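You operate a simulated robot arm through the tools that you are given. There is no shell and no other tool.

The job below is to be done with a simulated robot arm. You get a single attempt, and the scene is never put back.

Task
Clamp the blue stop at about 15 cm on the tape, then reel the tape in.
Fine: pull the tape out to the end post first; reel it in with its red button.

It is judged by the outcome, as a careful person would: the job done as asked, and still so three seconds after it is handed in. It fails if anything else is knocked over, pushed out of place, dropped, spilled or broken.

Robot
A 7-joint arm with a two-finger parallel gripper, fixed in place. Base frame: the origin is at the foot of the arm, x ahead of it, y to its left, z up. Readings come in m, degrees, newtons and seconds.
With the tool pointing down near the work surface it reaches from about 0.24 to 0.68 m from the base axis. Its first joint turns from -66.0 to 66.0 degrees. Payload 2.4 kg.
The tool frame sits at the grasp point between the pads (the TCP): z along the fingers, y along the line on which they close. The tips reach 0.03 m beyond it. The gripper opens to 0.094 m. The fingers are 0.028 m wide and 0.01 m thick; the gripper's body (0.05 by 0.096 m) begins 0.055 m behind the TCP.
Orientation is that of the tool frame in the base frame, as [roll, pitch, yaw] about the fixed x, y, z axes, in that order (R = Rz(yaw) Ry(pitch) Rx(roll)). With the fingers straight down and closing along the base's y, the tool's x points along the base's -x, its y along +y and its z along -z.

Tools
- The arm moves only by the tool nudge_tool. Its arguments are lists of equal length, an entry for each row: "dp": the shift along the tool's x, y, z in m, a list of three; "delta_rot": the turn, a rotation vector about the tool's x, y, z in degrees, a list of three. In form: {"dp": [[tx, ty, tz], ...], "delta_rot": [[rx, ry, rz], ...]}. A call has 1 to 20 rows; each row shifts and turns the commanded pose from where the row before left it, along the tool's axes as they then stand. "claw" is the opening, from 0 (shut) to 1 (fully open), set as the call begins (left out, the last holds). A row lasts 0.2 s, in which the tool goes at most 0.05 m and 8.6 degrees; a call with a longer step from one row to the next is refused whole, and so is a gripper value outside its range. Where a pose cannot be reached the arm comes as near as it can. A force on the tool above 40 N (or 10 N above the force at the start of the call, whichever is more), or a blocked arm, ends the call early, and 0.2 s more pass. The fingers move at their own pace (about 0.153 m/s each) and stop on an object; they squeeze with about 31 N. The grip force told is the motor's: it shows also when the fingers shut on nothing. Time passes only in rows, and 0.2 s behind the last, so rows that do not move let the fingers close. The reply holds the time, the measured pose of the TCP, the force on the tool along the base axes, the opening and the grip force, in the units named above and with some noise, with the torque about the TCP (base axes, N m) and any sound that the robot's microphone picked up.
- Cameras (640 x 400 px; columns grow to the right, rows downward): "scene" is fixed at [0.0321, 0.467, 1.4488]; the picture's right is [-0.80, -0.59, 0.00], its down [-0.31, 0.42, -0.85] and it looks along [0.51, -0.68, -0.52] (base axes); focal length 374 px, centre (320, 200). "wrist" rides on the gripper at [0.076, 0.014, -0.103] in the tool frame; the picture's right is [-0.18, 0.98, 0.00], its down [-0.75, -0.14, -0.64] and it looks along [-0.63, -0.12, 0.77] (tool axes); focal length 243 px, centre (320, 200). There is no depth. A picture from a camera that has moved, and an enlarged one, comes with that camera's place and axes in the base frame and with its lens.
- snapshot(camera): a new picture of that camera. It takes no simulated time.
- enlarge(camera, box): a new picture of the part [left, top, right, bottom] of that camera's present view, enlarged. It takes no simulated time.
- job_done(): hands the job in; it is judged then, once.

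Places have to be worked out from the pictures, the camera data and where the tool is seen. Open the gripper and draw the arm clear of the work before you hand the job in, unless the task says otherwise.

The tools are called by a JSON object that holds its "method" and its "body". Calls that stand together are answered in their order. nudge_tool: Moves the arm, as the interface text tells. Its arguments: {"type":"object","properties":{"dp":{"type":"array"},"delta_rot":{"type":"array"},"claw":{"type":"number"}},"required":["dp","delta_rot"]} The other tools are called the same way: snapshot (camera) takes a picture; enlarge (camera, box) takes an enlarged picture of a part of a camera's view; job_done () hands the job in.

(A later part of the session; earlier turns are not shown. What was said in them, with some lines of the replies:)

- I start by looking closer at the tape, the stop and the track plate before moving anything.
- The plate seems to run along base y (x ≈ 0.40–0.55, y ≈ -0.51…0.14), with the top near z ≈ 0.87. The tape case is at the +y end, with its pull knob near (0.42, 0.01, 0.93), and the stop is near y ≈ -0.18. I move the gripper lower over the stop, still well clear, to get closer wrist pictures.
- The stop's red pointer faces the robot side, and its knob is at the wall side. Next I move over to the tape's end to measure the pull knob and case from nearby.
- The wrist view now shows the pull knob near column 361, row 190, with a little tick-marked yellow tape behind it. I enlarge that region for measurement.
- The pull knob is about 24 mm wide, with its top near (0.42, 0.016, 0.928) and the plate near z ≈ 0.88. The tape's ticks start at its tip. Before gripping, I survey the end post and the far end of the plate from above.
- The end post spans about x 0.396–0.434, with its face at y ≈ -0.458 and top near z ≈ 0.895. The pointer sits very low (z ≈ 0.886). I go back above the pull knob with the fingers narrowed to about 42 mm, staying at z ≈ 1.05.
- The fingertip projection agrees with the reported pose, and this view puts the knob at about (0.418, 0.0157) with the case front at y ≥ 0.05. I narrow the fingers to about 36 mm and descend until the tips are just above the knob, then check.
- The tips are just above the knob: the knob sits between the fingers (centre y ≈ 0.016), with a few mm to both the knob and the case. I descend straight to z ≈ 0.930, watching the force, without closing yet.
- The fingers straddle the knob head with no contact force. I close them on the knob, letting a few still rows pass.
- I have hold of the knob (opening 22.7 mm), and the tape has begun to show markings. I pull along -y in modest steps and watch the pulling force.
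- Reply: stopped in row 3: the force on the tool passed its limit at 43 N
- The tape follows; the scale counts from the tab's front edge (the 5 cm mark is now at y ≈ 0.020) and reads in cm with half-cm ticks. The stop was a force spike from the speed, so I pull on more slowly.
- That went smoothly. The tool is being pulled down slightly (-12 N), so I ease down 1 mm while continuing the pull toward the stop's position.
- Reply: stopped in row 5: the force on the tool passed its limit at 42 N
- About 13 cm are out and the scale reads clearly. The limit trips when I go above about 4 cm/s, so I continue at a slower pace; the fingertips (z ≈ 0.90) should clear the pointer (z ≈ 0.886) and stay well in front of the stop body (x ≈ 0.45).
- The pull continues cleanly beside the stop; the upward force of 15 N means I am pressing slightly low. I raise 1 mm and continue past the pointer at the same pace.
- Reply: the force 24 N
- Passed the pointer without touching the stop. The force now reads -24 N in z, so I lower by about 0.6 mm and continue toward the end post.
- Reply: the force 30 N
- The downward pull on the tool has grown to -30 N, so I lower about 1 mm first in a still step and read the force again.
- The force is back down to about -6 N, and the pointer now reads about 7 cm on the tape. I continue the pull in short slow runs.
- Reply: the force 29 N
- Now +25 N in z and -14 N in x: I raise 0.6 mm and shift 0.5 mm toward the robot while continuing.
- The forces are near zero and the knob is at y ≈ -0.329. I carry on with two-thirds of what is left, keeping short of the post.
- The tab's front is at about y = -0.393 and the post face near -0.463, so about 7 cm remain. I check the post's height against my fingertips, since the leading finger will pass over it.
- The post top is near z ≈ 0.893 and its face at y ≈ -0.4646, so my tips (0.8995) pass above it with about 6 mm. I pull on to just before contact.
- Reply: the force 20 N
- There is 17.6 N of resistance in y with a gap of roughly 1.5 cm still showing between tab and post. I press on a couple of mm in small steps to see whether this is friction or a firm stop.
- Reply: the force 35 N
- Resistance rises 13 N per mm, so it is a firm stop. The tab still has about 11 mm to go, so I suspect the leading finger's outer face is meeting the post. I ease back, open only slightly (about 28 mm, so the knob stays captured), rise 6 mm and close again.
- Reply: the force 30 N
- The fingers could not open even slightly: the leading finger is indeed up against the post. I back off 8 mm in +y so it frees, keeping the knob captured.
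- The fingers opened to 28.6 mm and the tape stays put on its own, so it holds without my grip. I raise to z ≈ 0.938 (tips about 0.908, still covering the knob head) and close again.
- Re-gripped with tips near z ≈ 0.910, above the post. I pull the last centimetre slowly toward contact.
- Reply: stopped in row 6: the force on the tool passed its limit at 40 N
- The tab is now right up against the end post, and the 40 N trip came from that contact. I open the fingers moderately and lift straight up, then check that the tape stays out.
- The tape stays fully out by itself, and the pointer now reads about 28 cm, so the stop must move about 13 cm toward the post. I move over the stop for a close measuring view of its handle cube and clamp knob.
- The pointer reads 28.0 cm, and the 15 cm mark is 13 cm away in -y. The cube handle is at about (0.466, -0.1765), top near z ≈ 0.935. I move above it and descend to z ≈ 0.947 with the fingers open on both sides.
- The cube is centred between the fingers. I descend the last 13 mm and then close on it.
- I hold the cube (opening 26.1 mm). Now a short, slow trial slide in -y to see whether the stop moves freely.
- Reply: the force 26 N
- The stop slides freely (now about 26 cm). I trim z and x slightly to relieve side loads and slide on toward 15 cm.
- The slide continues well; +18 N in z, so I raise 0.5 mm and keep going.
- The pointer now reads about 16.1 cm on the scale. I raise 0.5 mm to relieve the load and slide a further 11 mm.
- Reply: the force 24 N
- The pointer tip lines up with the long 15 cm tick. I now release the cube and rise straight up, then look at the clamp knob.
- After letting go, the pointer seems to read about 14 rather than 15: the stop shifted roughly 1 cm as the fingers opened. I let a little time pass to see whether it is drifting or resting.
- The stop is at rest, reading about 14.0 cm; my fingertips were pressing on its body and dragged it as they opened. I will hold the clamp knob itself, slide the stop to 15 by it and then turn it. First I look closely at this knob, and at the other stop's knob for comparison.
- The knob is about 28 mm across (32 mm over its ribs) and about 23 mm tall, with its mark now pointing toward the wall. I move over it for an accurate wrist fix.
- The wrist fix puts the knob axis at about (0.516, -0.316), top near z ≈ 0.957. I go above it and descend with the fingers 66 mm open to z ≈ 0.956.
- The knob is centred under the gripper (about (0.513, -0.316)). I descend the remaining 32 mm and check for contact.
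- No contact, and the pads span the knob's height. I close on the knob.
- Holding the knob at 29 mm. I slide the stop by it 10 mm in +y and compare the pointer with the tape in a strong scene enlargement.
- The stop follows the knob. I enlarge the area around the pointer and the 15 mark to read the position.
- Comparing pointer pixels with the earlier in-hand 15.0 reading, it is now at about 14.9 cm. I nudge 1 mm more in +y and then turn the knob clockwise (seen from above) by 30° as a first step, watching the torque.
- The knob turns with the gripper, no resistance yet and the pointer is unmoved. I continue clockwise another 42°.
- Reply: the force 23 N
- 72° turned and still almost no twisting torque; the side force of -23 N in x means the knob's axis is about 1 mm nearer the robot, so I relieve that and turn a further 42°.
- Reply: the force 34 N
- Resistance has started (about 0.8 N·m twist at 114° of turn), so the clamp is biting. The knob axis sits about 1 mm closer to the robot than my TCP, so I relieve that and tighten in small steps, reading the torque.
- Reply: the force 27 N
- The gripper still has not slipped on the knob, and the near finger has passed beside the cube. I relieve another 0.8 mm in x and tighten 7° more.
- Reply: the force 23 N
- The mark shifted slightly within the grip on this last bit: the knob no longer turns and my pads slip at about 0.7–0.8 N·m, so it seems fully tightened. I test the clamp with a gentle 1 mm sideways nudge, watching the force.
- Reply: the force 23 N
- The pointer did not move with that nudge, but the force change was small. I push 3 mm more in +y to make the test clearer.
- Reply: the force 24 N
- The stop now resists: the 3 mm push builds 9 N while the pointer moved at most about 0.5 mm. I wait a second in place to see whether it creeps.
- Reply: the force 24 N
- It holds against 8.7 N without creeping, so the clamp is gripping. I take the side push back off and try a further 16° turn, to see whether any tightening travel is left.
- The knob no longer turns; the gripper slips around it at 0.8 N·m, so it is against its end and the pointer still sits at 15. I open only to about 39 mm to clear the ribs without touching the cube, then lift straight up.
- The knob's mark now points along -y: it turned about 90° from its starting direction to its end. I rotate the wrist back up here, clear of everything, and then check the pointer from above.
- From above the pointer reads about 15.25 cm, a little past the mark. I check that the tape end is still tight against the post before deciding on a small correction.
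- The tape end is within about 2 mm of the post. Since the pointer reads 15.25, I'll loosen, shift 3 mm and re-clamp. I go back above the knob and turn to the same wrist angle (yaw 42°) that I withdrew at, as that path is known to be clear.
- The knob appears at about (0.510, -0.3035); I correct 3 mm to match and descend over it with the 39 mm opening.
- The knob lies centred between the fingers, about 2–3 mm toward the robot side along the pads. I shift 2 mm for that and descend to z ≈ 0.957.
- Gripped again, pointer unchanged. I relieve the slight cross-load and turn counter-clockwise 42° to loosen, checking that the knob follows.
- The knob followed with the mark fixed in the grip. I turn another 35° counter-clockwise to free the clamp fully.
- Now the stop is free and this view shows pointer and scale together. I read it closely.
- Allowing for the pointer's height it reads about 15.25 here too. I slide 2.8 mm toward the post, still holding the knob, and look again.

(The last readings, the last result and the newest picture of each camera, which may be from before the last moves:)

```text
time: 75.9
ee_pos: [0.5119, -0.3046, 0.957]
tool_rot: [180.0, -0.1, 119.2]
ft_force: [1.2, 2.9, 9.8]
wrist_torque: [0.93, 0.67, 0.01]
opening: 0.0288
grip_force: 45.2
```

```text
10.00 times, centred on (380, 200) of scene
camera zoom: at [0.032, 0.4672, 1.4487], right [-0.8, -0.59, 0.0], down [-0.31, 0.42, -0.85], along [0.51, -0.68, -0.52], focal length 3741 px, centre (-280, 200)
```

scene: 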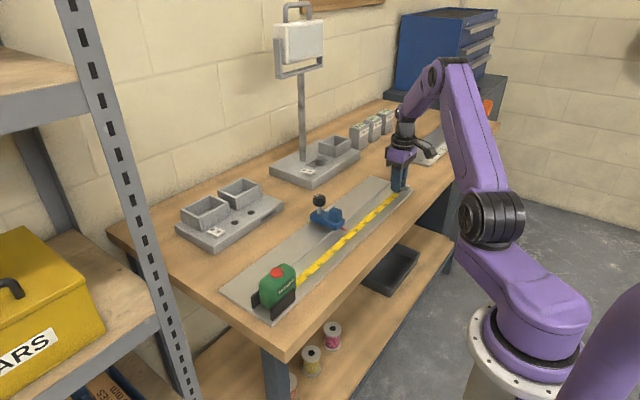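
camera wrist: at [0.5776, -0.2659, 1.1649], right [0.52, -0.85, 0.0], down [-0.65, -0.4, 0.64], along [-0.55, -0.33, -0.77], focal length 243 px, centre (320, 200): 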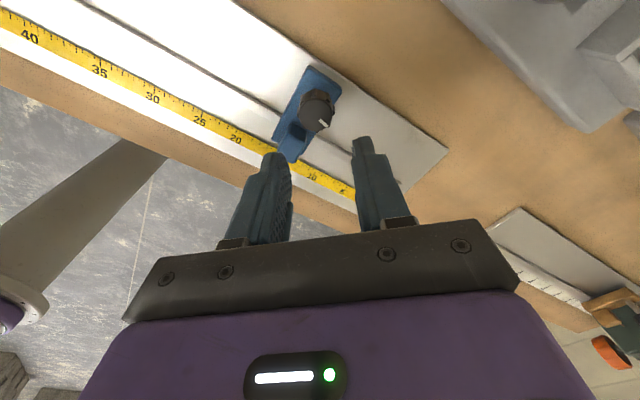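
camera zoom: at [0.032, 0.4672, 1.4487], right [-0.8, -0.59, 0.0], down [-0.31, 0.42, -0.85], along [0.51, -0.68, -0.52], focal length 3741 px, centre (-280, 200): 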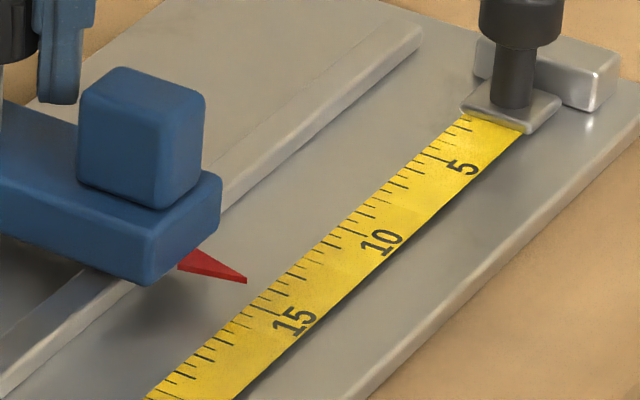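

Now the reading is about 15.0 (the tip looks 2–3 mm low here only because it sits above the tape). I turn the knob clockwise again in two steps, checking midway.

{"method": "nudge_tool", "body": {"dp": [[0, 0, 0], [0, 0, 0], [0, 0, 0], [0, 0, 0], [0, 0, 0], [0, 0, 0]], "delta_rot": [[0, 0, 7], [0, 0, 7], [0, 0, 7], [0, 0, 7], [0, 0, 7], [0, 0, 0]]}}

{"method": "enlarge", "body": {"camera": "wrist", "box": [150, 60, 390, 230]}}

{"method": "enlarge", "body": {"camera": "scene", "box": [350, 180, 410, 220]}}

```text
time: 77.3
ee_pos: [0.5107, -0.3054, 0.9586]
tool_rot: [-179.8, 0.0, 84.0]
ft_force: [-1.7, -1.1, 3.0]
wrist_torque: [-0.37, -0.07, 0.0]
opening: 0.0286
grip_force: 45.2
```

```text
2.35 times, centred on (270, 145) of wrist
camera zoom: at [0.5331, -0.232, 1.0614], right [0.96, -0.29, 0.0], down [-0.22, -0.73, 0.64], along [-0.19, -0.62, -0.77], focal length 571 px, centre (438, 329)
```

zoom: 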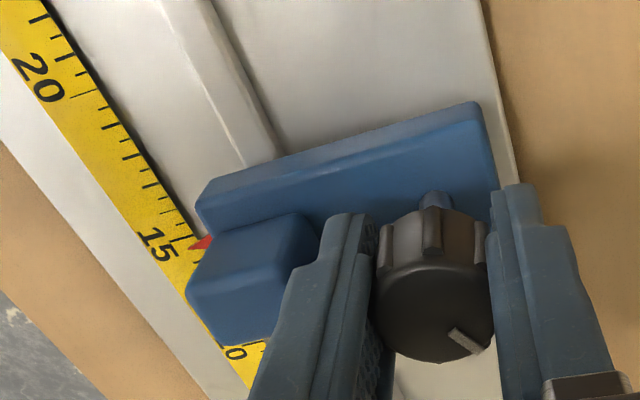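

```text
10.00 times, centred on (380, 200) of scene
camera zoom: at [0.032, 0.4671, 1.4488], right [-0.8, -0.59, 0.0], down [-0.31, 0.42, -0.85], along [0.51, -0.68, -0.52], focal length 3741 px, centre (-280, 200)
```

zoom: 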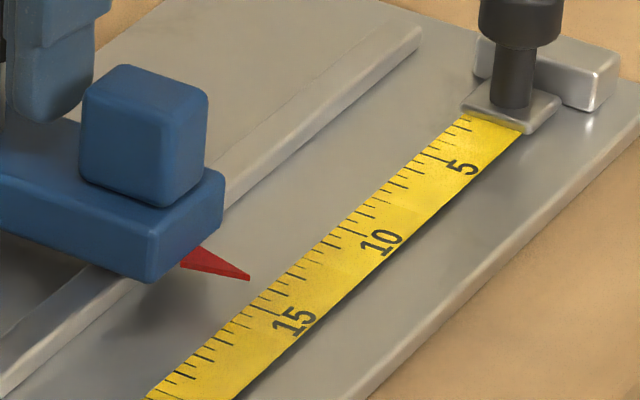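

The pointer now sits about 2.7 mm lower than the earlier 15.27 reading, i.e. at 15.0. I complete the tightening: 49° more, allowing the grip to slip at the end.

{"method": "nudge_tool", "body": {"dp": [[0, 0, 0], [0, 0, 0], [0, 0, 0], [0, 0, 0], [0, 0, 0], [0, 0, 0], [0, 0, 0], [0, 0, 0]], "delta_rot": [[0, 0, 7], [0, 0, 7], [0, 0, 7], [0, 0, 7], [0, 0, 7], [0, 0, 7], [0, 0, 7], [0, 0, 0]]}}

{"method": "enlarge", "body": {"camera": "wrist", "box": [210, 80, 390, 230]}}

{"method": "enlarge", "body": {"camera": "scene", "box": [350, 180, 410, 220]}}

```text
time: 79.1
ee_pos: [0.5117, -0.3037, 0.958]
tool_rot: [-179.9, 0.1, 35.1]
ft_force: [-5.8, 1.2, 4.2]
wrist_torque: [-0.35, 0.54, 0.55]
opening: 0.0292
grip_force: 45.0
```

```text
2.67 times, centred on (300, 155) of wrist
camera zoom: at [0.5817, -0.2724, 1.0612], right [0.41, -0.91, 0.0], down [-0.7, -0.32, 0.64], along [-0.59, -0.27, -0.77], focal length 647 px, centre (373, 320)
```

zoom: 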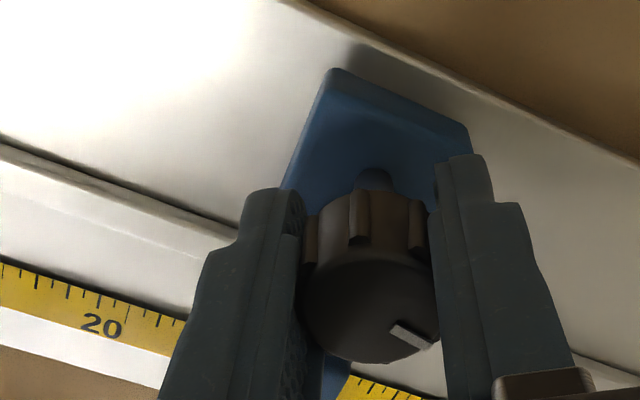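

```text
10.00 times, centred on (380, 200) of scene
camera zoom: at [0.0318, 0.4671, 1.4488], right [-0.8, -0.59, 0.0], down [-0.31, 0.42, -0.85], along [0.51, -0.68, -0.52], focal length 3741 px, centre (-280, 200)
```

zoom: 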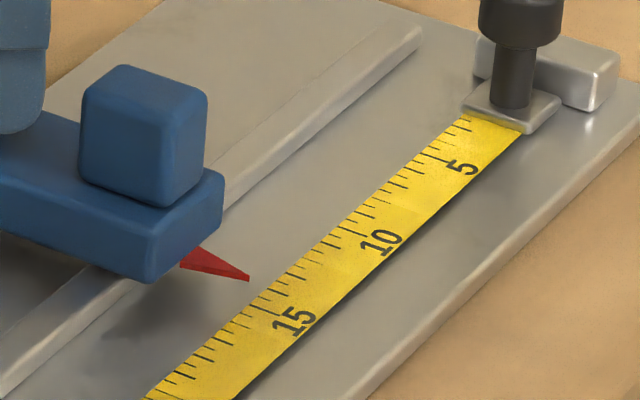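

Torque is 0.55 N·m and the pointer is steady at 15. I add one last 10° of tightening, then open to 39 mm and lift off straight up as before.

{"method": "nudge_tool", "body": {"dp": [[0, 0, 0], [0, 0, 0], [0, 0, 0]], "delta_rot": [[0, 0, 5], [0, 0, 5], [0, 0, 0]]}}

{"method": "nudge_tool", "body": {"dp": [[0, 0, 0], [0, 0, 0]], "delta_rot": [[0, 0, 0], [0, 0, 0]], "claw": 0.42}}

{"method": "nudge_tool", "body": {"dp": [[0, 0, -0.015], [0, 0, -0.03], [0, 0, -0.04], [0, 0, -0.02]], "delta_rot": [[0, 0, 0], [0, 0, 0], [0, 0, 0], [0, 0, 0]]}}

{"method": "enlarge", "body": {"camera": "scene", "box": [335, 160, 405, 220]}}

{"method": "enlarge", "body": {"camera": "scene", "box": [350, 180, 410, 220]}}

```text
time: 79.9
ee_pos: [0.5111, -0.3039, 0.9583]
tool_rot: [-179.8, 0.1, 25.1]
ft_force: [0.6, 2.8, -5.0]
wrist_torque: [0.04, -0.14, 0.42]
opening: 0.0286
grip_force: 45.6
```

```text
time: 80.5
ee_pos: [0.51, -0.3051, 0.9585]
tool_rot: [-179.9, 0.0, 25.0]
ft_force: [0.4, 0.4, 0.1]
wrist_torque: [0.0, -0.02, -0.02]
opening: 0.0395
grip_force: 0.0
```

```text
time: 81.5
ee_pos: [0.5107, -0.305, 1.0644]
tool_rot: [-179.9, 0.1, 25.1]
ft_force: [-0.3, 0.0, -0.5]
wrist_torque: [-0.04, 0.0, -0.01]
opening: 0.0393
grip_force: 0.0
```

```text
6.67 times, centred on (370, 190) of scene
camera zoom: at [0.0321, 0.467, 1.4488], right [-0.8, -0.59, 0.0], down [-0.31, 0.42, -0.85], along [0.51, -0.68, -0.52], focal length 2494 px, centre (-13, 267)
```

zoom: 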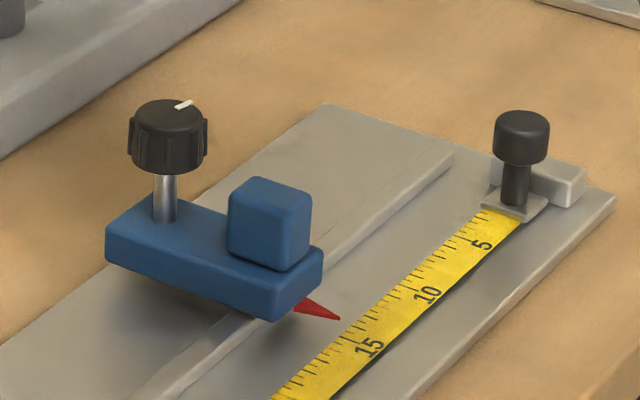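

```text
10.00 times, centred on (380, 200) of scene
camera zoom: at [0.0321, 0.467, 1.4488], right [-0.8, -0.59, 0.0], down [-0.31, 0.42, -0.85], along [0.51, -0.68, -0.52], focal length 3741 px, centre (-280, 200)
```

zoom: 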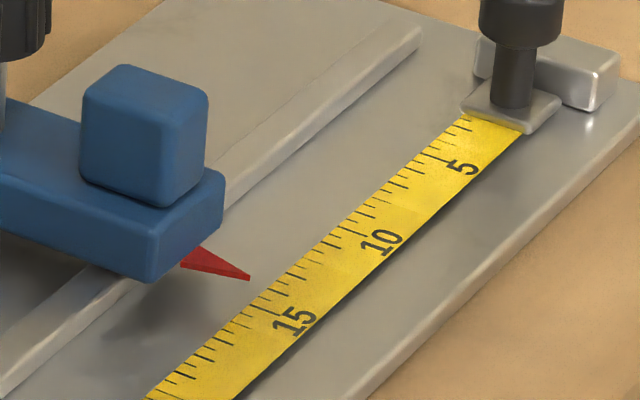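

The knob's mark again points along -y. I rotate the wrist back up here and verify the reading from above.

{"method": "nudge_tool", "body": {"dp": [[0, 0, 0], [0, 0, 0], [0, 0, 0], [0, 0, 0], [0, 0, 0], [0, 0, 0], [0, 0, 0], [0, 0, 0], [0, 0, 0], [0, 0, 0], [0, 0, 0], [0, 0, 0], [0, 0, 0], [0, 0, 0], [0, 0, 0], [0, 0, 0], [0, 0, 0], [0, 0, 0], [0, 0, 0]], "delta_rot": [[0, 0, -8.15], [0, 0, -8.15], [0, 0, -8.15], [0, 0, -8.15], [0, 0, -8.15], [0, 0, -8.15], [0, 0, -8.15], [0, 0, -8.15], [0, 0, -8.15], [0, 0, -8.15], [0, 0, -8.15], [0, 0, -8.15], [0, 0, -8.15], [0, 0, -8.15], [0, 0, -8.15], [0, 0, -8.15], [0, 0, -8.15], [0, 0, -8.15], [0, 0, -8.15]]}}

{"method": "nudge_tool", "body": {"dp": [[0.04, 0, 0], [0.04, 0, 0], [0.025, 0, 0]], "delta_rot": [[0, 0, 0], [0, 0, 0], [0, 0, 0]]}}

{"method": "enlarge", "body": {"camera": "wrist", "box": [240, 80, 400, 230]}}

{"method": "enlarge", "body": {"camera": "wrist", "box": [295, 80, 355, 135]}}

{"method": "enlarge", "body": {"camera": "scene", "box": [340, 165, 370, 190]}}

```text
time: 85.5
ee_pos: [0.512, -0.3053, 1.0638]
tool_rot: [-180.0, -0.1, 179.9]
ft_force: [-0.7, 0.4, -0.5]
wrist_torque: [-0.01, 0.02, -0.04]
opening: 0.0393
grip_force: 0.1
```

```text
time: 86.3
ee_pos: [0.4041, -0.3045, 1.0619]
tool_rot: [180.0, -0.1, -179.9]
ft_force: [0.0, -0.3, -0.5]
wrist_torque: [-0.01, -0.03, 0.01]
opening: 0.0395
grip_force: 0.0
```

```text
2.67 times, centred on (320, 155) of wrist
camera zoom: at [0.3292, -0.291, 1.166], right [0.18, 0.98, 0.0], down [0.76, -0.14, 0.64], along [0.63, -0.12, -0.77], focal length 647 px, centre (320, 320)
```

zoom: 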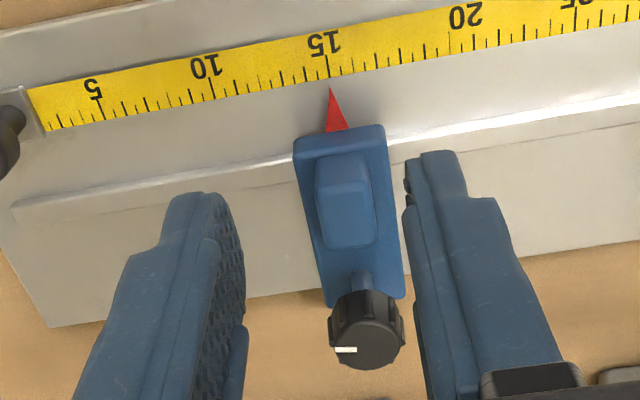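

```text
7.27 times, centred on (325, 108) of wrist
camera zoom: at [0.3292, -0.291, 1.166], right [0.18, 0.98, 0.0], down [0.76, -0.14, 0.64], along [0.63, -0.12, -0.77], focal length 1764 px, centre (284, 873)
```

zoom: 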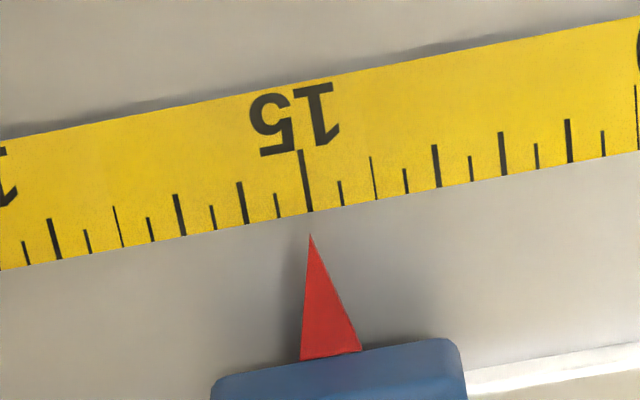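

```text
16.00 times, centred on (355, 178) of scene
camera zoom: at [0.0321, 0.467, 1.4488], right [-0.8, -0.59, 0.0], down [-0.31, 0.42, -0.85], along [0.51, -0.68, -0.52], focal length 5986 px, centre (-240, 560)
```

zoom: 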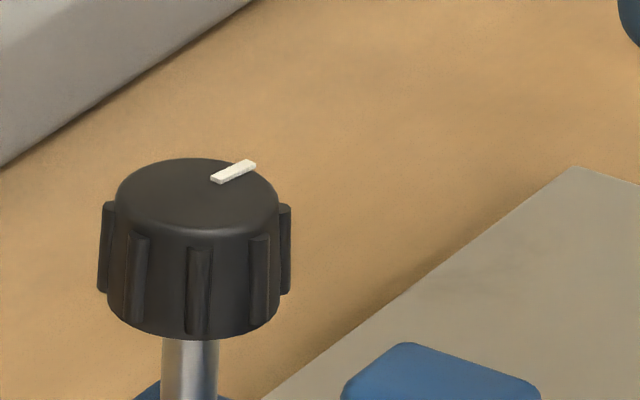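

The pointer now reads 15.0 from above, and the knob sits at its tightened end (about 108° from its start). Next is the red button: I close the fingers and travel high over to the case for a closer look.

{"method": "nudge_tool", "body": {"dp": [[0.005, 0.03, -0.02], [0.005, 0.04, -0.02], [0.005, 0.045, 0], [0.005, 0.045, 0], [0.005, 0.045, 0], [0.005, 0.045, 0], [0, 0.045, 0], [0, 0.045, 0], [0, 0.045, 0]], "delta_rot": [[0, 0, 0], [0, 0, 0], [0, 0, 0], [0, 0, 0], [0, 0, 0], [0, 0, 0], [0, 0, 0], [0, 0, 0], [0, 0, 0]], "claw": 0.0}}

{"method": "snapshot", "body": {"camera": "wrist"}}

{"method": "enlarge", "body": {"camera": "wrist", "box": [250, 80, 410, 200]}}

{"method": "enlarge", "body": {"camera": "scene", "box": [250, 250, 310, 310]}}

```text
time: 88.3
ee_pos: [0.3779, 0.0834, 1.1026]
tool_rot: [-180.0, -0.2, 179.9]
ft_force: [-0.7, -0.2, 0.7]
wrist_torque: [0.0, 0.03, 0.02]
opening: 0.0
grip_force: 31.1
```

```text
taken
camera wrist: at [0.3015, 0.0969, 1.2072], right [0.19, 0.98, 0.0], down [0.76, -0.14, 0.64], along [0.63, -0.12, -0.77], focal length 243 px, centre (320, 200)
```

wrist: 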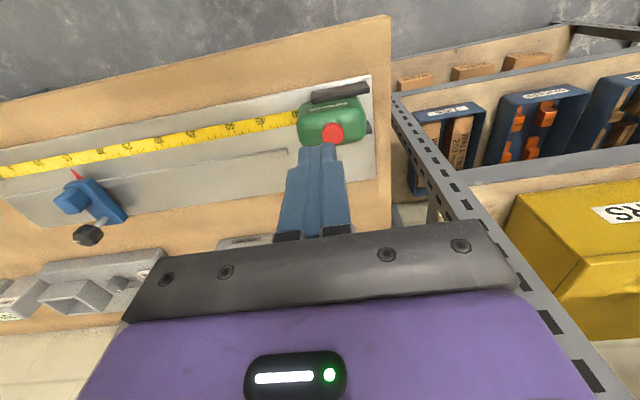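

```text
3.33 times, centred on (330, 140) of wrist
camera zoom: at [0.3015, 0.0969, 1.2072], right [0.19, 0.98, 0.0], down [0.76, -0.14, 0.64], along [0.63, -0.12, -0.77], focal length 809 px, centre (287, 400)
```

zoom: 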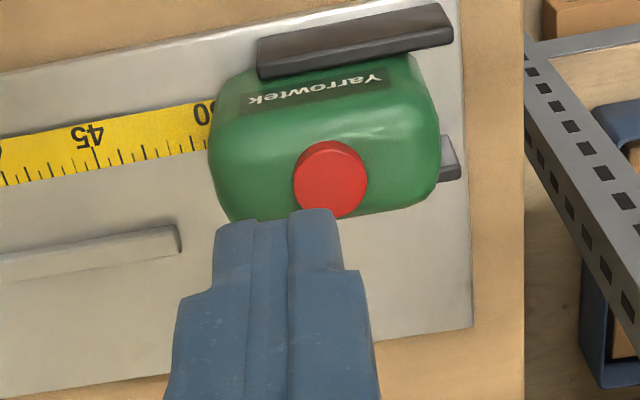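

```text
6.67 times, centred on (280, 280) of scene
camera zoom: at [0.0321, 0.467, 1.4488], right [-0.8, -0.59, 0.0], down [-0.31, 0.42, -0.85], along [0.51, -0.68, -0.52], focal length 2494 px, centre (587, -333)
```

zoom: 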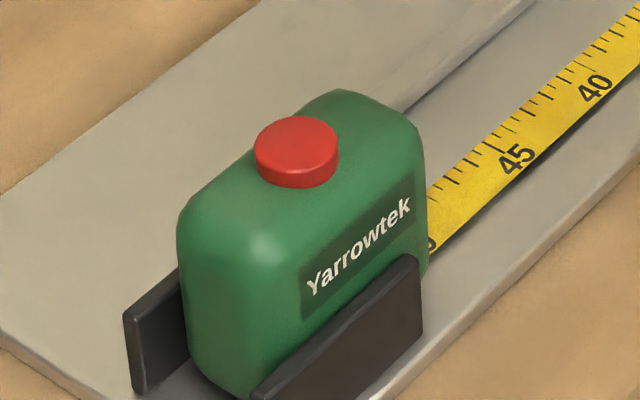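

The button's centre is at about (0.415, 0.090), with its top near z ≈ 0.96. I move over it with closed fingers and come down to about 1.5 cm above.

{"method": "nudge_tool", "body": {"dp": [[-0.0185, 0.0033, 0], [-0.0185, 0.0033, 0.01], [0, 0, 0.03], [0, 0, 0.03], [0, 0, 0.018]], "delta_rot": [[0, 0, 0], [0, 0, 0], [0, 0, 0], [0, 0, 0], [0, 0, 0]]}}

{"method": "enlarge", "body": {"camera": "wrist", "box": [230, 60, 430, 200]}}

{"method": "enlarge", "body": {"camera": "scene", "box": [250, 230, 320, 300]}}

```text
time: 89.5
ee_pos: [0.4139, 0.087, 1.0148]
tool_rot: [180.0, -0.1, -180.0]
ft_force: [0.0, -0.2, -0.3]
wrist_torque: [-0.01, 0.01, 0.0]
opening: 0.0
grip_force: 31.6
```

```text
2.86 times, centred on (330, 130) of wrist
camera zoom: at [0.3371, 0.1, 1.1185], right [0.18, 0.98, 0.0], down [0.75, -0.14, 0.64], along [0.63, -0.12, -0.77], focal length 693 px, centre (291, 400)
```

zoom: 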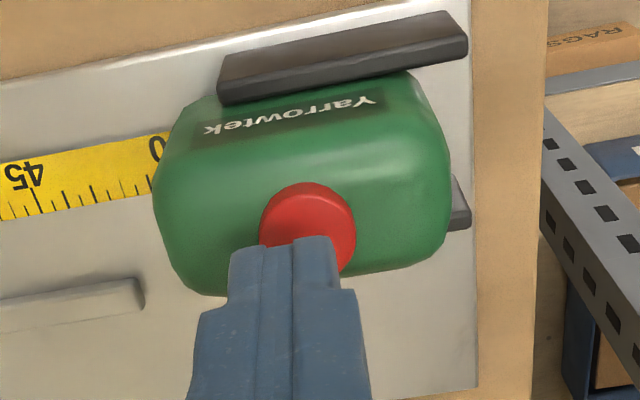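

```text
5.71 times, centred on (285, 265) of scene
camera zoom: at [0.0321, 0.467, 1.4488], right [-0.8, -0.59, 0.0], down [-0.31, 0.42, -0.85], along [0.51, -0.68, -0.52], focal length 2138 px, centre (520, -171)
```

zoom: 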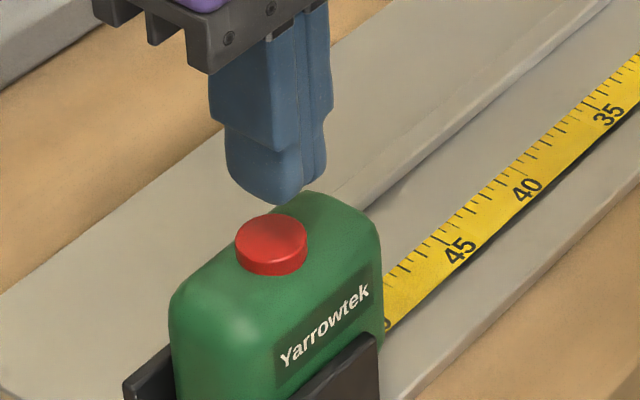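

The fingertips are about 2 cm above the button and within a few mm of its centre. I shift 3 mm in +y and 2 mm toward the robot, then creep down, watching the vertical force.

{"method": "nudge_tool", "body": {"dp": [[0.002, 0.003, 0.004], [0, 0, 0.004], [0, 0, 0.003], [0, 0, 0]], "delta_rot": [[0, 0, 0], [0, 0, 0], [0, 0, 0], [0, 0, 0]]}}

{"method": "enlarge", "body": {"camera": "wrist", "box": [230, 60, 430, 200]}}

{"method": "enlarge", "body": {"camera": "scene", "box": [250, 230, 320, 300]}}

```text
time: 90.5
ee_pos: [0.4115, 0.0888, 1.0035]
tool_rot: [179.9, -0.1, 180.0]
ft_force: [-0.4, -0.2, -1.3]
wrist_torque: [-0.02, 0.0, 0.0]
opening: 0.0001
grip_force: 31.0
```

```text
2.86 times, centred on (330, 130) of wrist
camera zoom: at [0.3353, 0.1027, 1.1081], right [0.18, 0.98, 0.0], down [0.76, -0.14, 0.64], along [0.63, -0.12, -0.77], focal length 693 px, centre (291, 400)
```

zoom: 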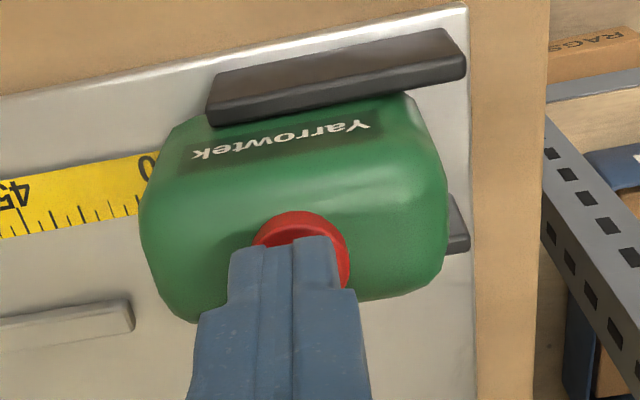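

```text
5.71 times, centred on (285, 265) of scene
camera zoom: at [0.0321, 0.467, 1.4488], right [-0.8, -0.59, 0.0], down [-0.31, 0.42, -0.85], along [0.51, -0.68, -0.52], focal length 2138 px, centre (520, -171)
```

zoom: 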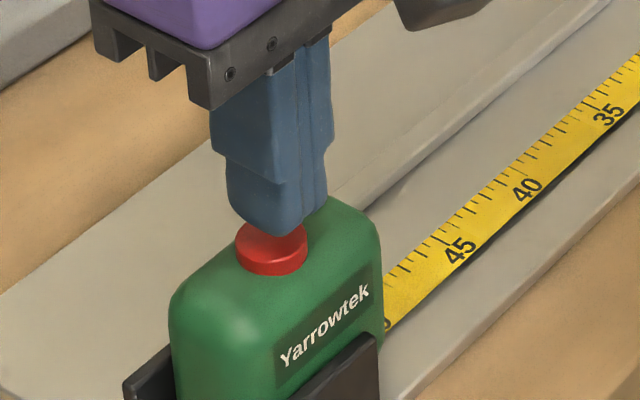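

Well aligned and just above the button. I press down in 2 mm steps.

{"method": "nudge_tool", "body": {"dp": [[0, 0, 0.002], [0, 0, 0.002], [0, 0, 0.002], [0, 0, 0.002], [0, 0, 0.001]], "delta_rot": [[0, 0, 0], [0, 0, 0], [0, 0, 0], [0, 0, 0], [0, 0, 0]]}}

{"method": "snapshot", "body": {"camera": "scene"}}

{"method": "enlarge", "body": {"camera": "scene", "box": [250, 230, 320, 300]}}

```text
time: 91.7
ee_pos: [0.4112, 0.089, 0.9949]
tool_rot: [180.0, -0.1, 179.9]
ft_force: [0.3, 0.0, 0.5]
wrist_torque: [0.01, -0.02, -0.02]
opening: 0.0
grip_force: 30.8
```

```text
taken
```

scene: 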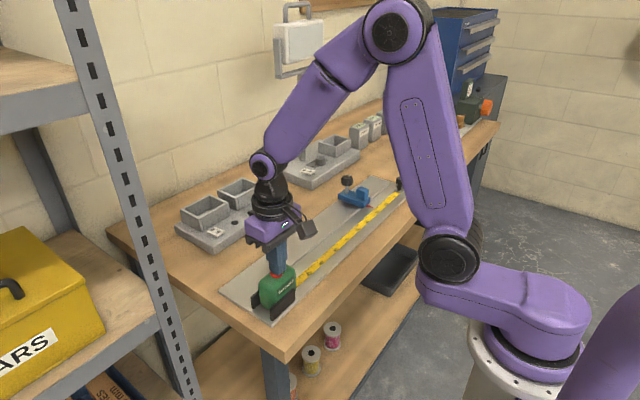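

```text
5.71 times, centred on (285, 265) of scene
camera zoom: at [0.0321, 0.467, 1.4488], right [-0.8, -0.59, 0.0], down [-0.31, 0.42, -0.85], along [0.51, -0.68, -0.52], focal length 2138 px, centre (520, -171)
```

zoom: 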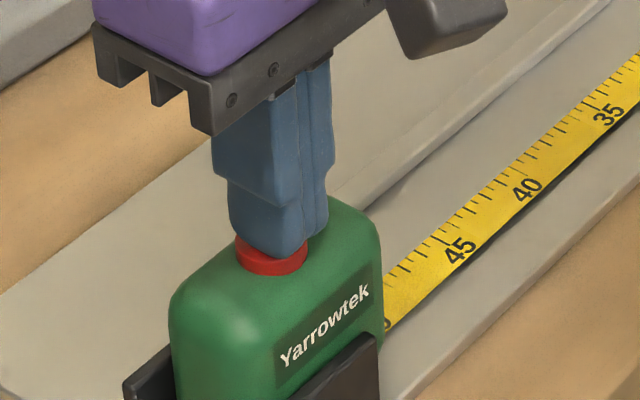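

Still no contact at tip height 0.965, so the button top is slightly lower. I continue pressing in smaller steps.

{"method": "nudge_tool", "body": {"dp": [[0, 0, 0.0015], [0, 0, 0.0015], [0, 0, 0.0015], [0, 0, 0.0015]], "delta_rot": [[0, 0, 0], [0, 0, 0], [0, 0, 0], [0, 0, 0]]}}

{"method": "enlarge", "body": {"camera": "scene", "box": [250, 220, 340, 300]}}

```text
time: 92.7
ee_pos: [0.4129, 0.0902, 0.9899]
tool_rot: [179.9, 0.0, 179.9]
ft_force: [-0.2, -1.3, 6.8]
wrist_torque: [-0.02, 0.03, -0.01]
opening: 0.0001
grip_force: 30.8
heard: click
```

```text
5.00 times, centred on (295, 260) of scene
camera zoom: at [0.032, 0.467, 1.4488], right [-0.8, -0.59, 0.0], down [-0.31, 0.42, -0.85], along [0.51, -0.68, -0.52], focal length 1871 px, centre (445, -100)
```

zoom: 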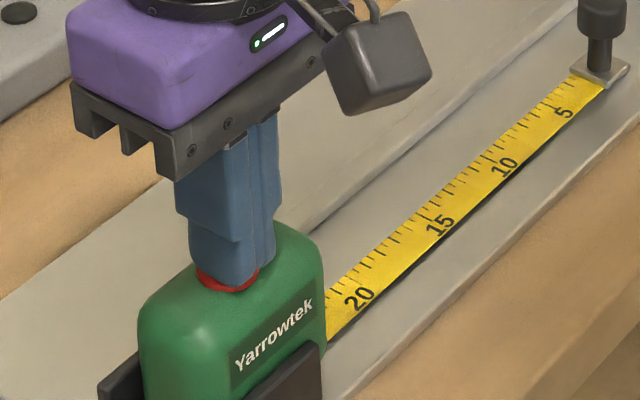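

A click was heard and the tape is reeling in (about 22 cm left). I hold the button where it is until it is all in.

{"method": "nudge_tool", "body": {"dp": [[0, 0, 0], [0, 0, 0], [0, 0, 0], [0, 0, 0], [0, 0, 0], [0, 0, 0]], "delta_rot": [[0, 0, 0], [0, 0, 0], [0, 0, 0], [0, 0, 0], [0, 0, 0], [0, 0, 0]]}}

{"method": "enlarge", "body": {"camera": "scene", "box": [250, 220, 340, 300]}}

{"method": "enlarge", "body": {"camera": "scene", "box": [335, 160, 425, 230]}}

```text
time: 94.1
ee_pos: [0.4122, 0.0903, 0.9902]
tool_rot: [179.9, 0.0, -180.0]
ft_force: [3.1, -1.4, 6.8]
wrist_torque: [-0.03, -0.07, 0.0]
opening: 0.0
grip_force: 31.5
```

```text
5.00 times, centred on (295, 260) of scene
camera zoom: at [0.032, 0.467, 1.4488], right [-0.8, -0.59, 0.0], down [-0.31, 0.42, -0.85], along [0.51, -0.68, -0.52], focal length 1871 px, centre (445, -100)
```

zoom: 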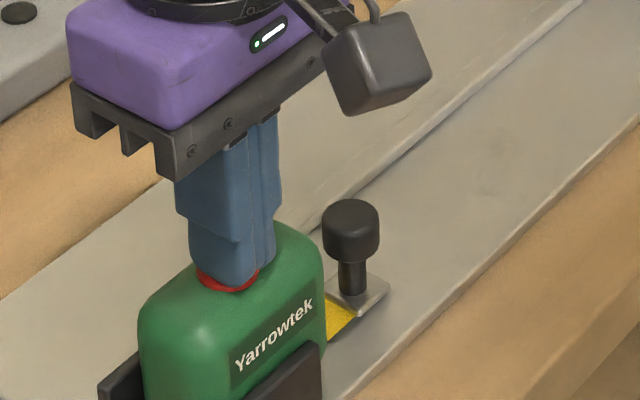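

```text
5.71 times, centred on (380, 195) of scene
camera zoom: at [0.032, 0.467, 1.4488], right [-0.8, -0.59, 0.0], down [-0.31, 0.42, -0.85], along [0.51, -0.68, -0.52], focal length 2138 px, centre (-23, 229)
```

zoom: 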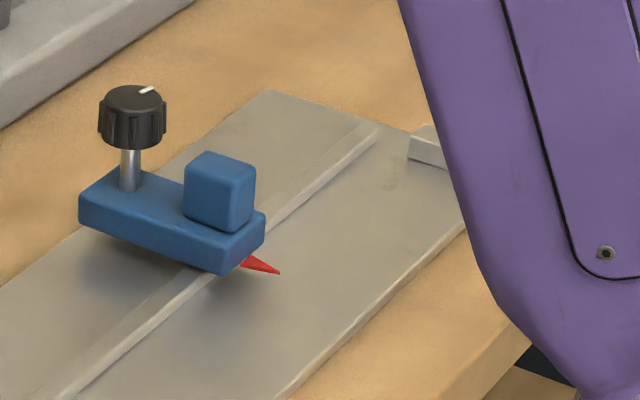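

The tape is fully in: its pull knob is back exactly where it started, and the stop has not moved. I lift off the button straight up, move clear and open the gripper.

{"method": "nudge_tool", "body": {"dp": [[0, 0, -0.01], [0, 0, -0.03], [0, 0, -0.04], [0, 0, -0.04]], "delta_rot": [[0, 0, 0], [0, 0, 0], [0, 0, 0], [0, 0, 0]]}}

{"method": "nudge_tool", "body": {"dp": [[0.03, -0.03, -0.02], [0.03, -0.03, -0.02], [0.03, -0.03, -0.02], [0.03, -0.03, -0.02], [0, 0, 0], [0, 0, 0]], "delta_rot": [[0, 0, 0], [0, 0, 0], [0, 0, 0], [0, 0, 0], [0, 0, 0], [0, 0, 0]], "claw": 1.0}}

{"method": "snapshot", "body": {"camera": "scene"}}

{"method": "snapshot", "body": {"camera": "wrist"}}

{"method": "enlarge", "body": {"camera": "scene", "box": [240, 160, 420, 320]}}

```text
time: 95.1
ee_pos: [0.4121, 0.0884, 1.1111]
tool_rot: [-179.9, 0.0, 180.0]
ft_force: [0.0, 0.2, 0.5]
wrist_torque: [-0.01, -0.01, 0.01]
opening: 0.0
grip_force: 31.0
```

```text
time: 96.5
ee_pos: [0.2909, -0.0296, 1.1903]
tool_rot: [-180.0, -0.1, 179.9]
ft_force: [0.0, 0.8, -0.5]
wrist_torque: [-0.02, -0.02, 0.01]
opening: 0.0939
grip_force: 0.0
```

```text
taken
```

scene: 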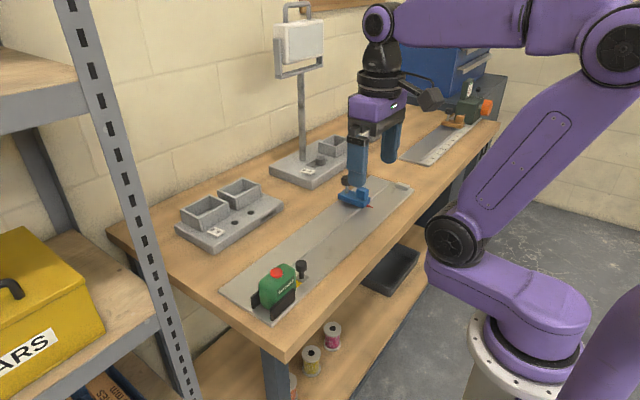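

```text
taken
camera wrist: at [0.215, -0.0159, 1.2937], right [0.18, 0.98, 0.0], down [0.76, -0.14, 0.64], along [0.63, -0.12, -0.77], focal length 243 px, centre (320, 200)
```

wrist: 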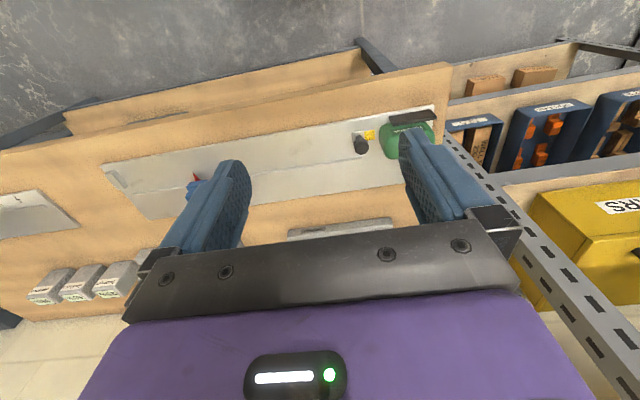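

```text
2.50 times, centred on (330, 240) of scene
camera zoom: at [0.0321, 0.467, 1.4488], right [-0.8, -0.59, 0.0], down [-0.31, 0.42, -0.85], along [0.51, -0.68, -0.52], focal length 935 px, centre (295, 100)
```

zoom: 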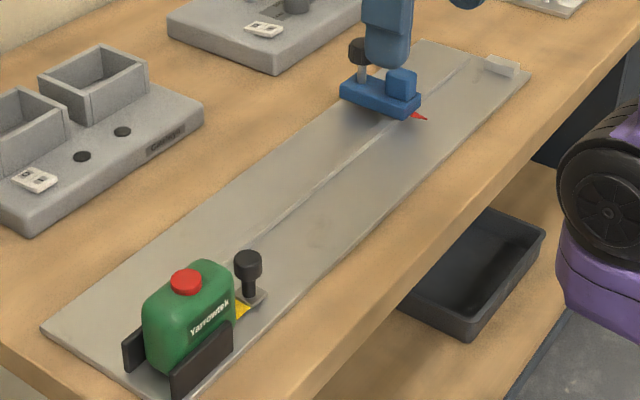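

The tape is reeled in, the button is out again, and everything else stands as before. One last check that the pointer is at its recorded spot.

{"method": "enlarge", "body": {"camera": "scene", "box": [350, 180, 410, 220]}}

```text
10.00 times, centred on (380, 200) of scene
camera zoom: at [0.0321, 0.467, 1.4488], right [-0.8, -0.59, 0.0], down [-0.31, 0.42, -0.85], along [0.51, -0.68, -0.52], focal length 3741 px, centre (-280, 200)
```

zoom: 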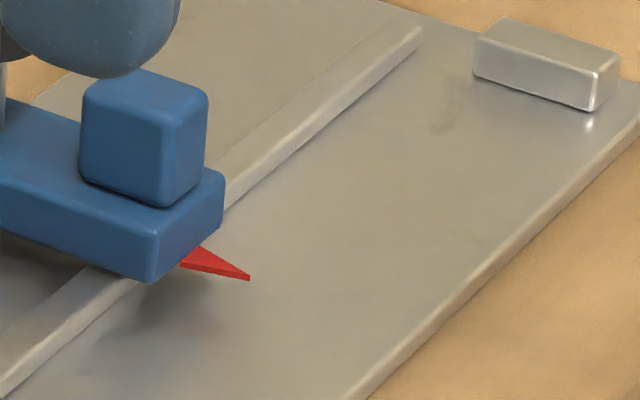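

The pointer is at the same pixels (249, 279) as when it was clamped at 15 cm. The tape is in, the gripper is open and the arm is clear, so I hand the job in.

{"method": "job_done", "body": {}}

```text
The job is handed in.
```

The blue stop is clamped at about 15 cm (14.97 cm read from above), and the tape is fully reeled in.

- **Tape out:** I pulled the tape to the end post. Its tip rested about 2 mm short of the post once I let go, and it held there on its own.
- **Stop:** My first clamping read about 15.25 cm. I loosened the knob, shifted the stop about 3 mm and tightened it again until it would not turn further. With the first clamping it held against a 9 N side push; I did not repeat that push after the second.
- **Reel-in:** I pressed the red button, heard a click, and held it until the tape's pull knob was back where it started. The stop's pointer had not moved.

My leading finger did touch the end post once during the pull, at up to about 30 N. The post and everything else were still in place in the last pictures. The gripper is open and the arm is clear of the work.
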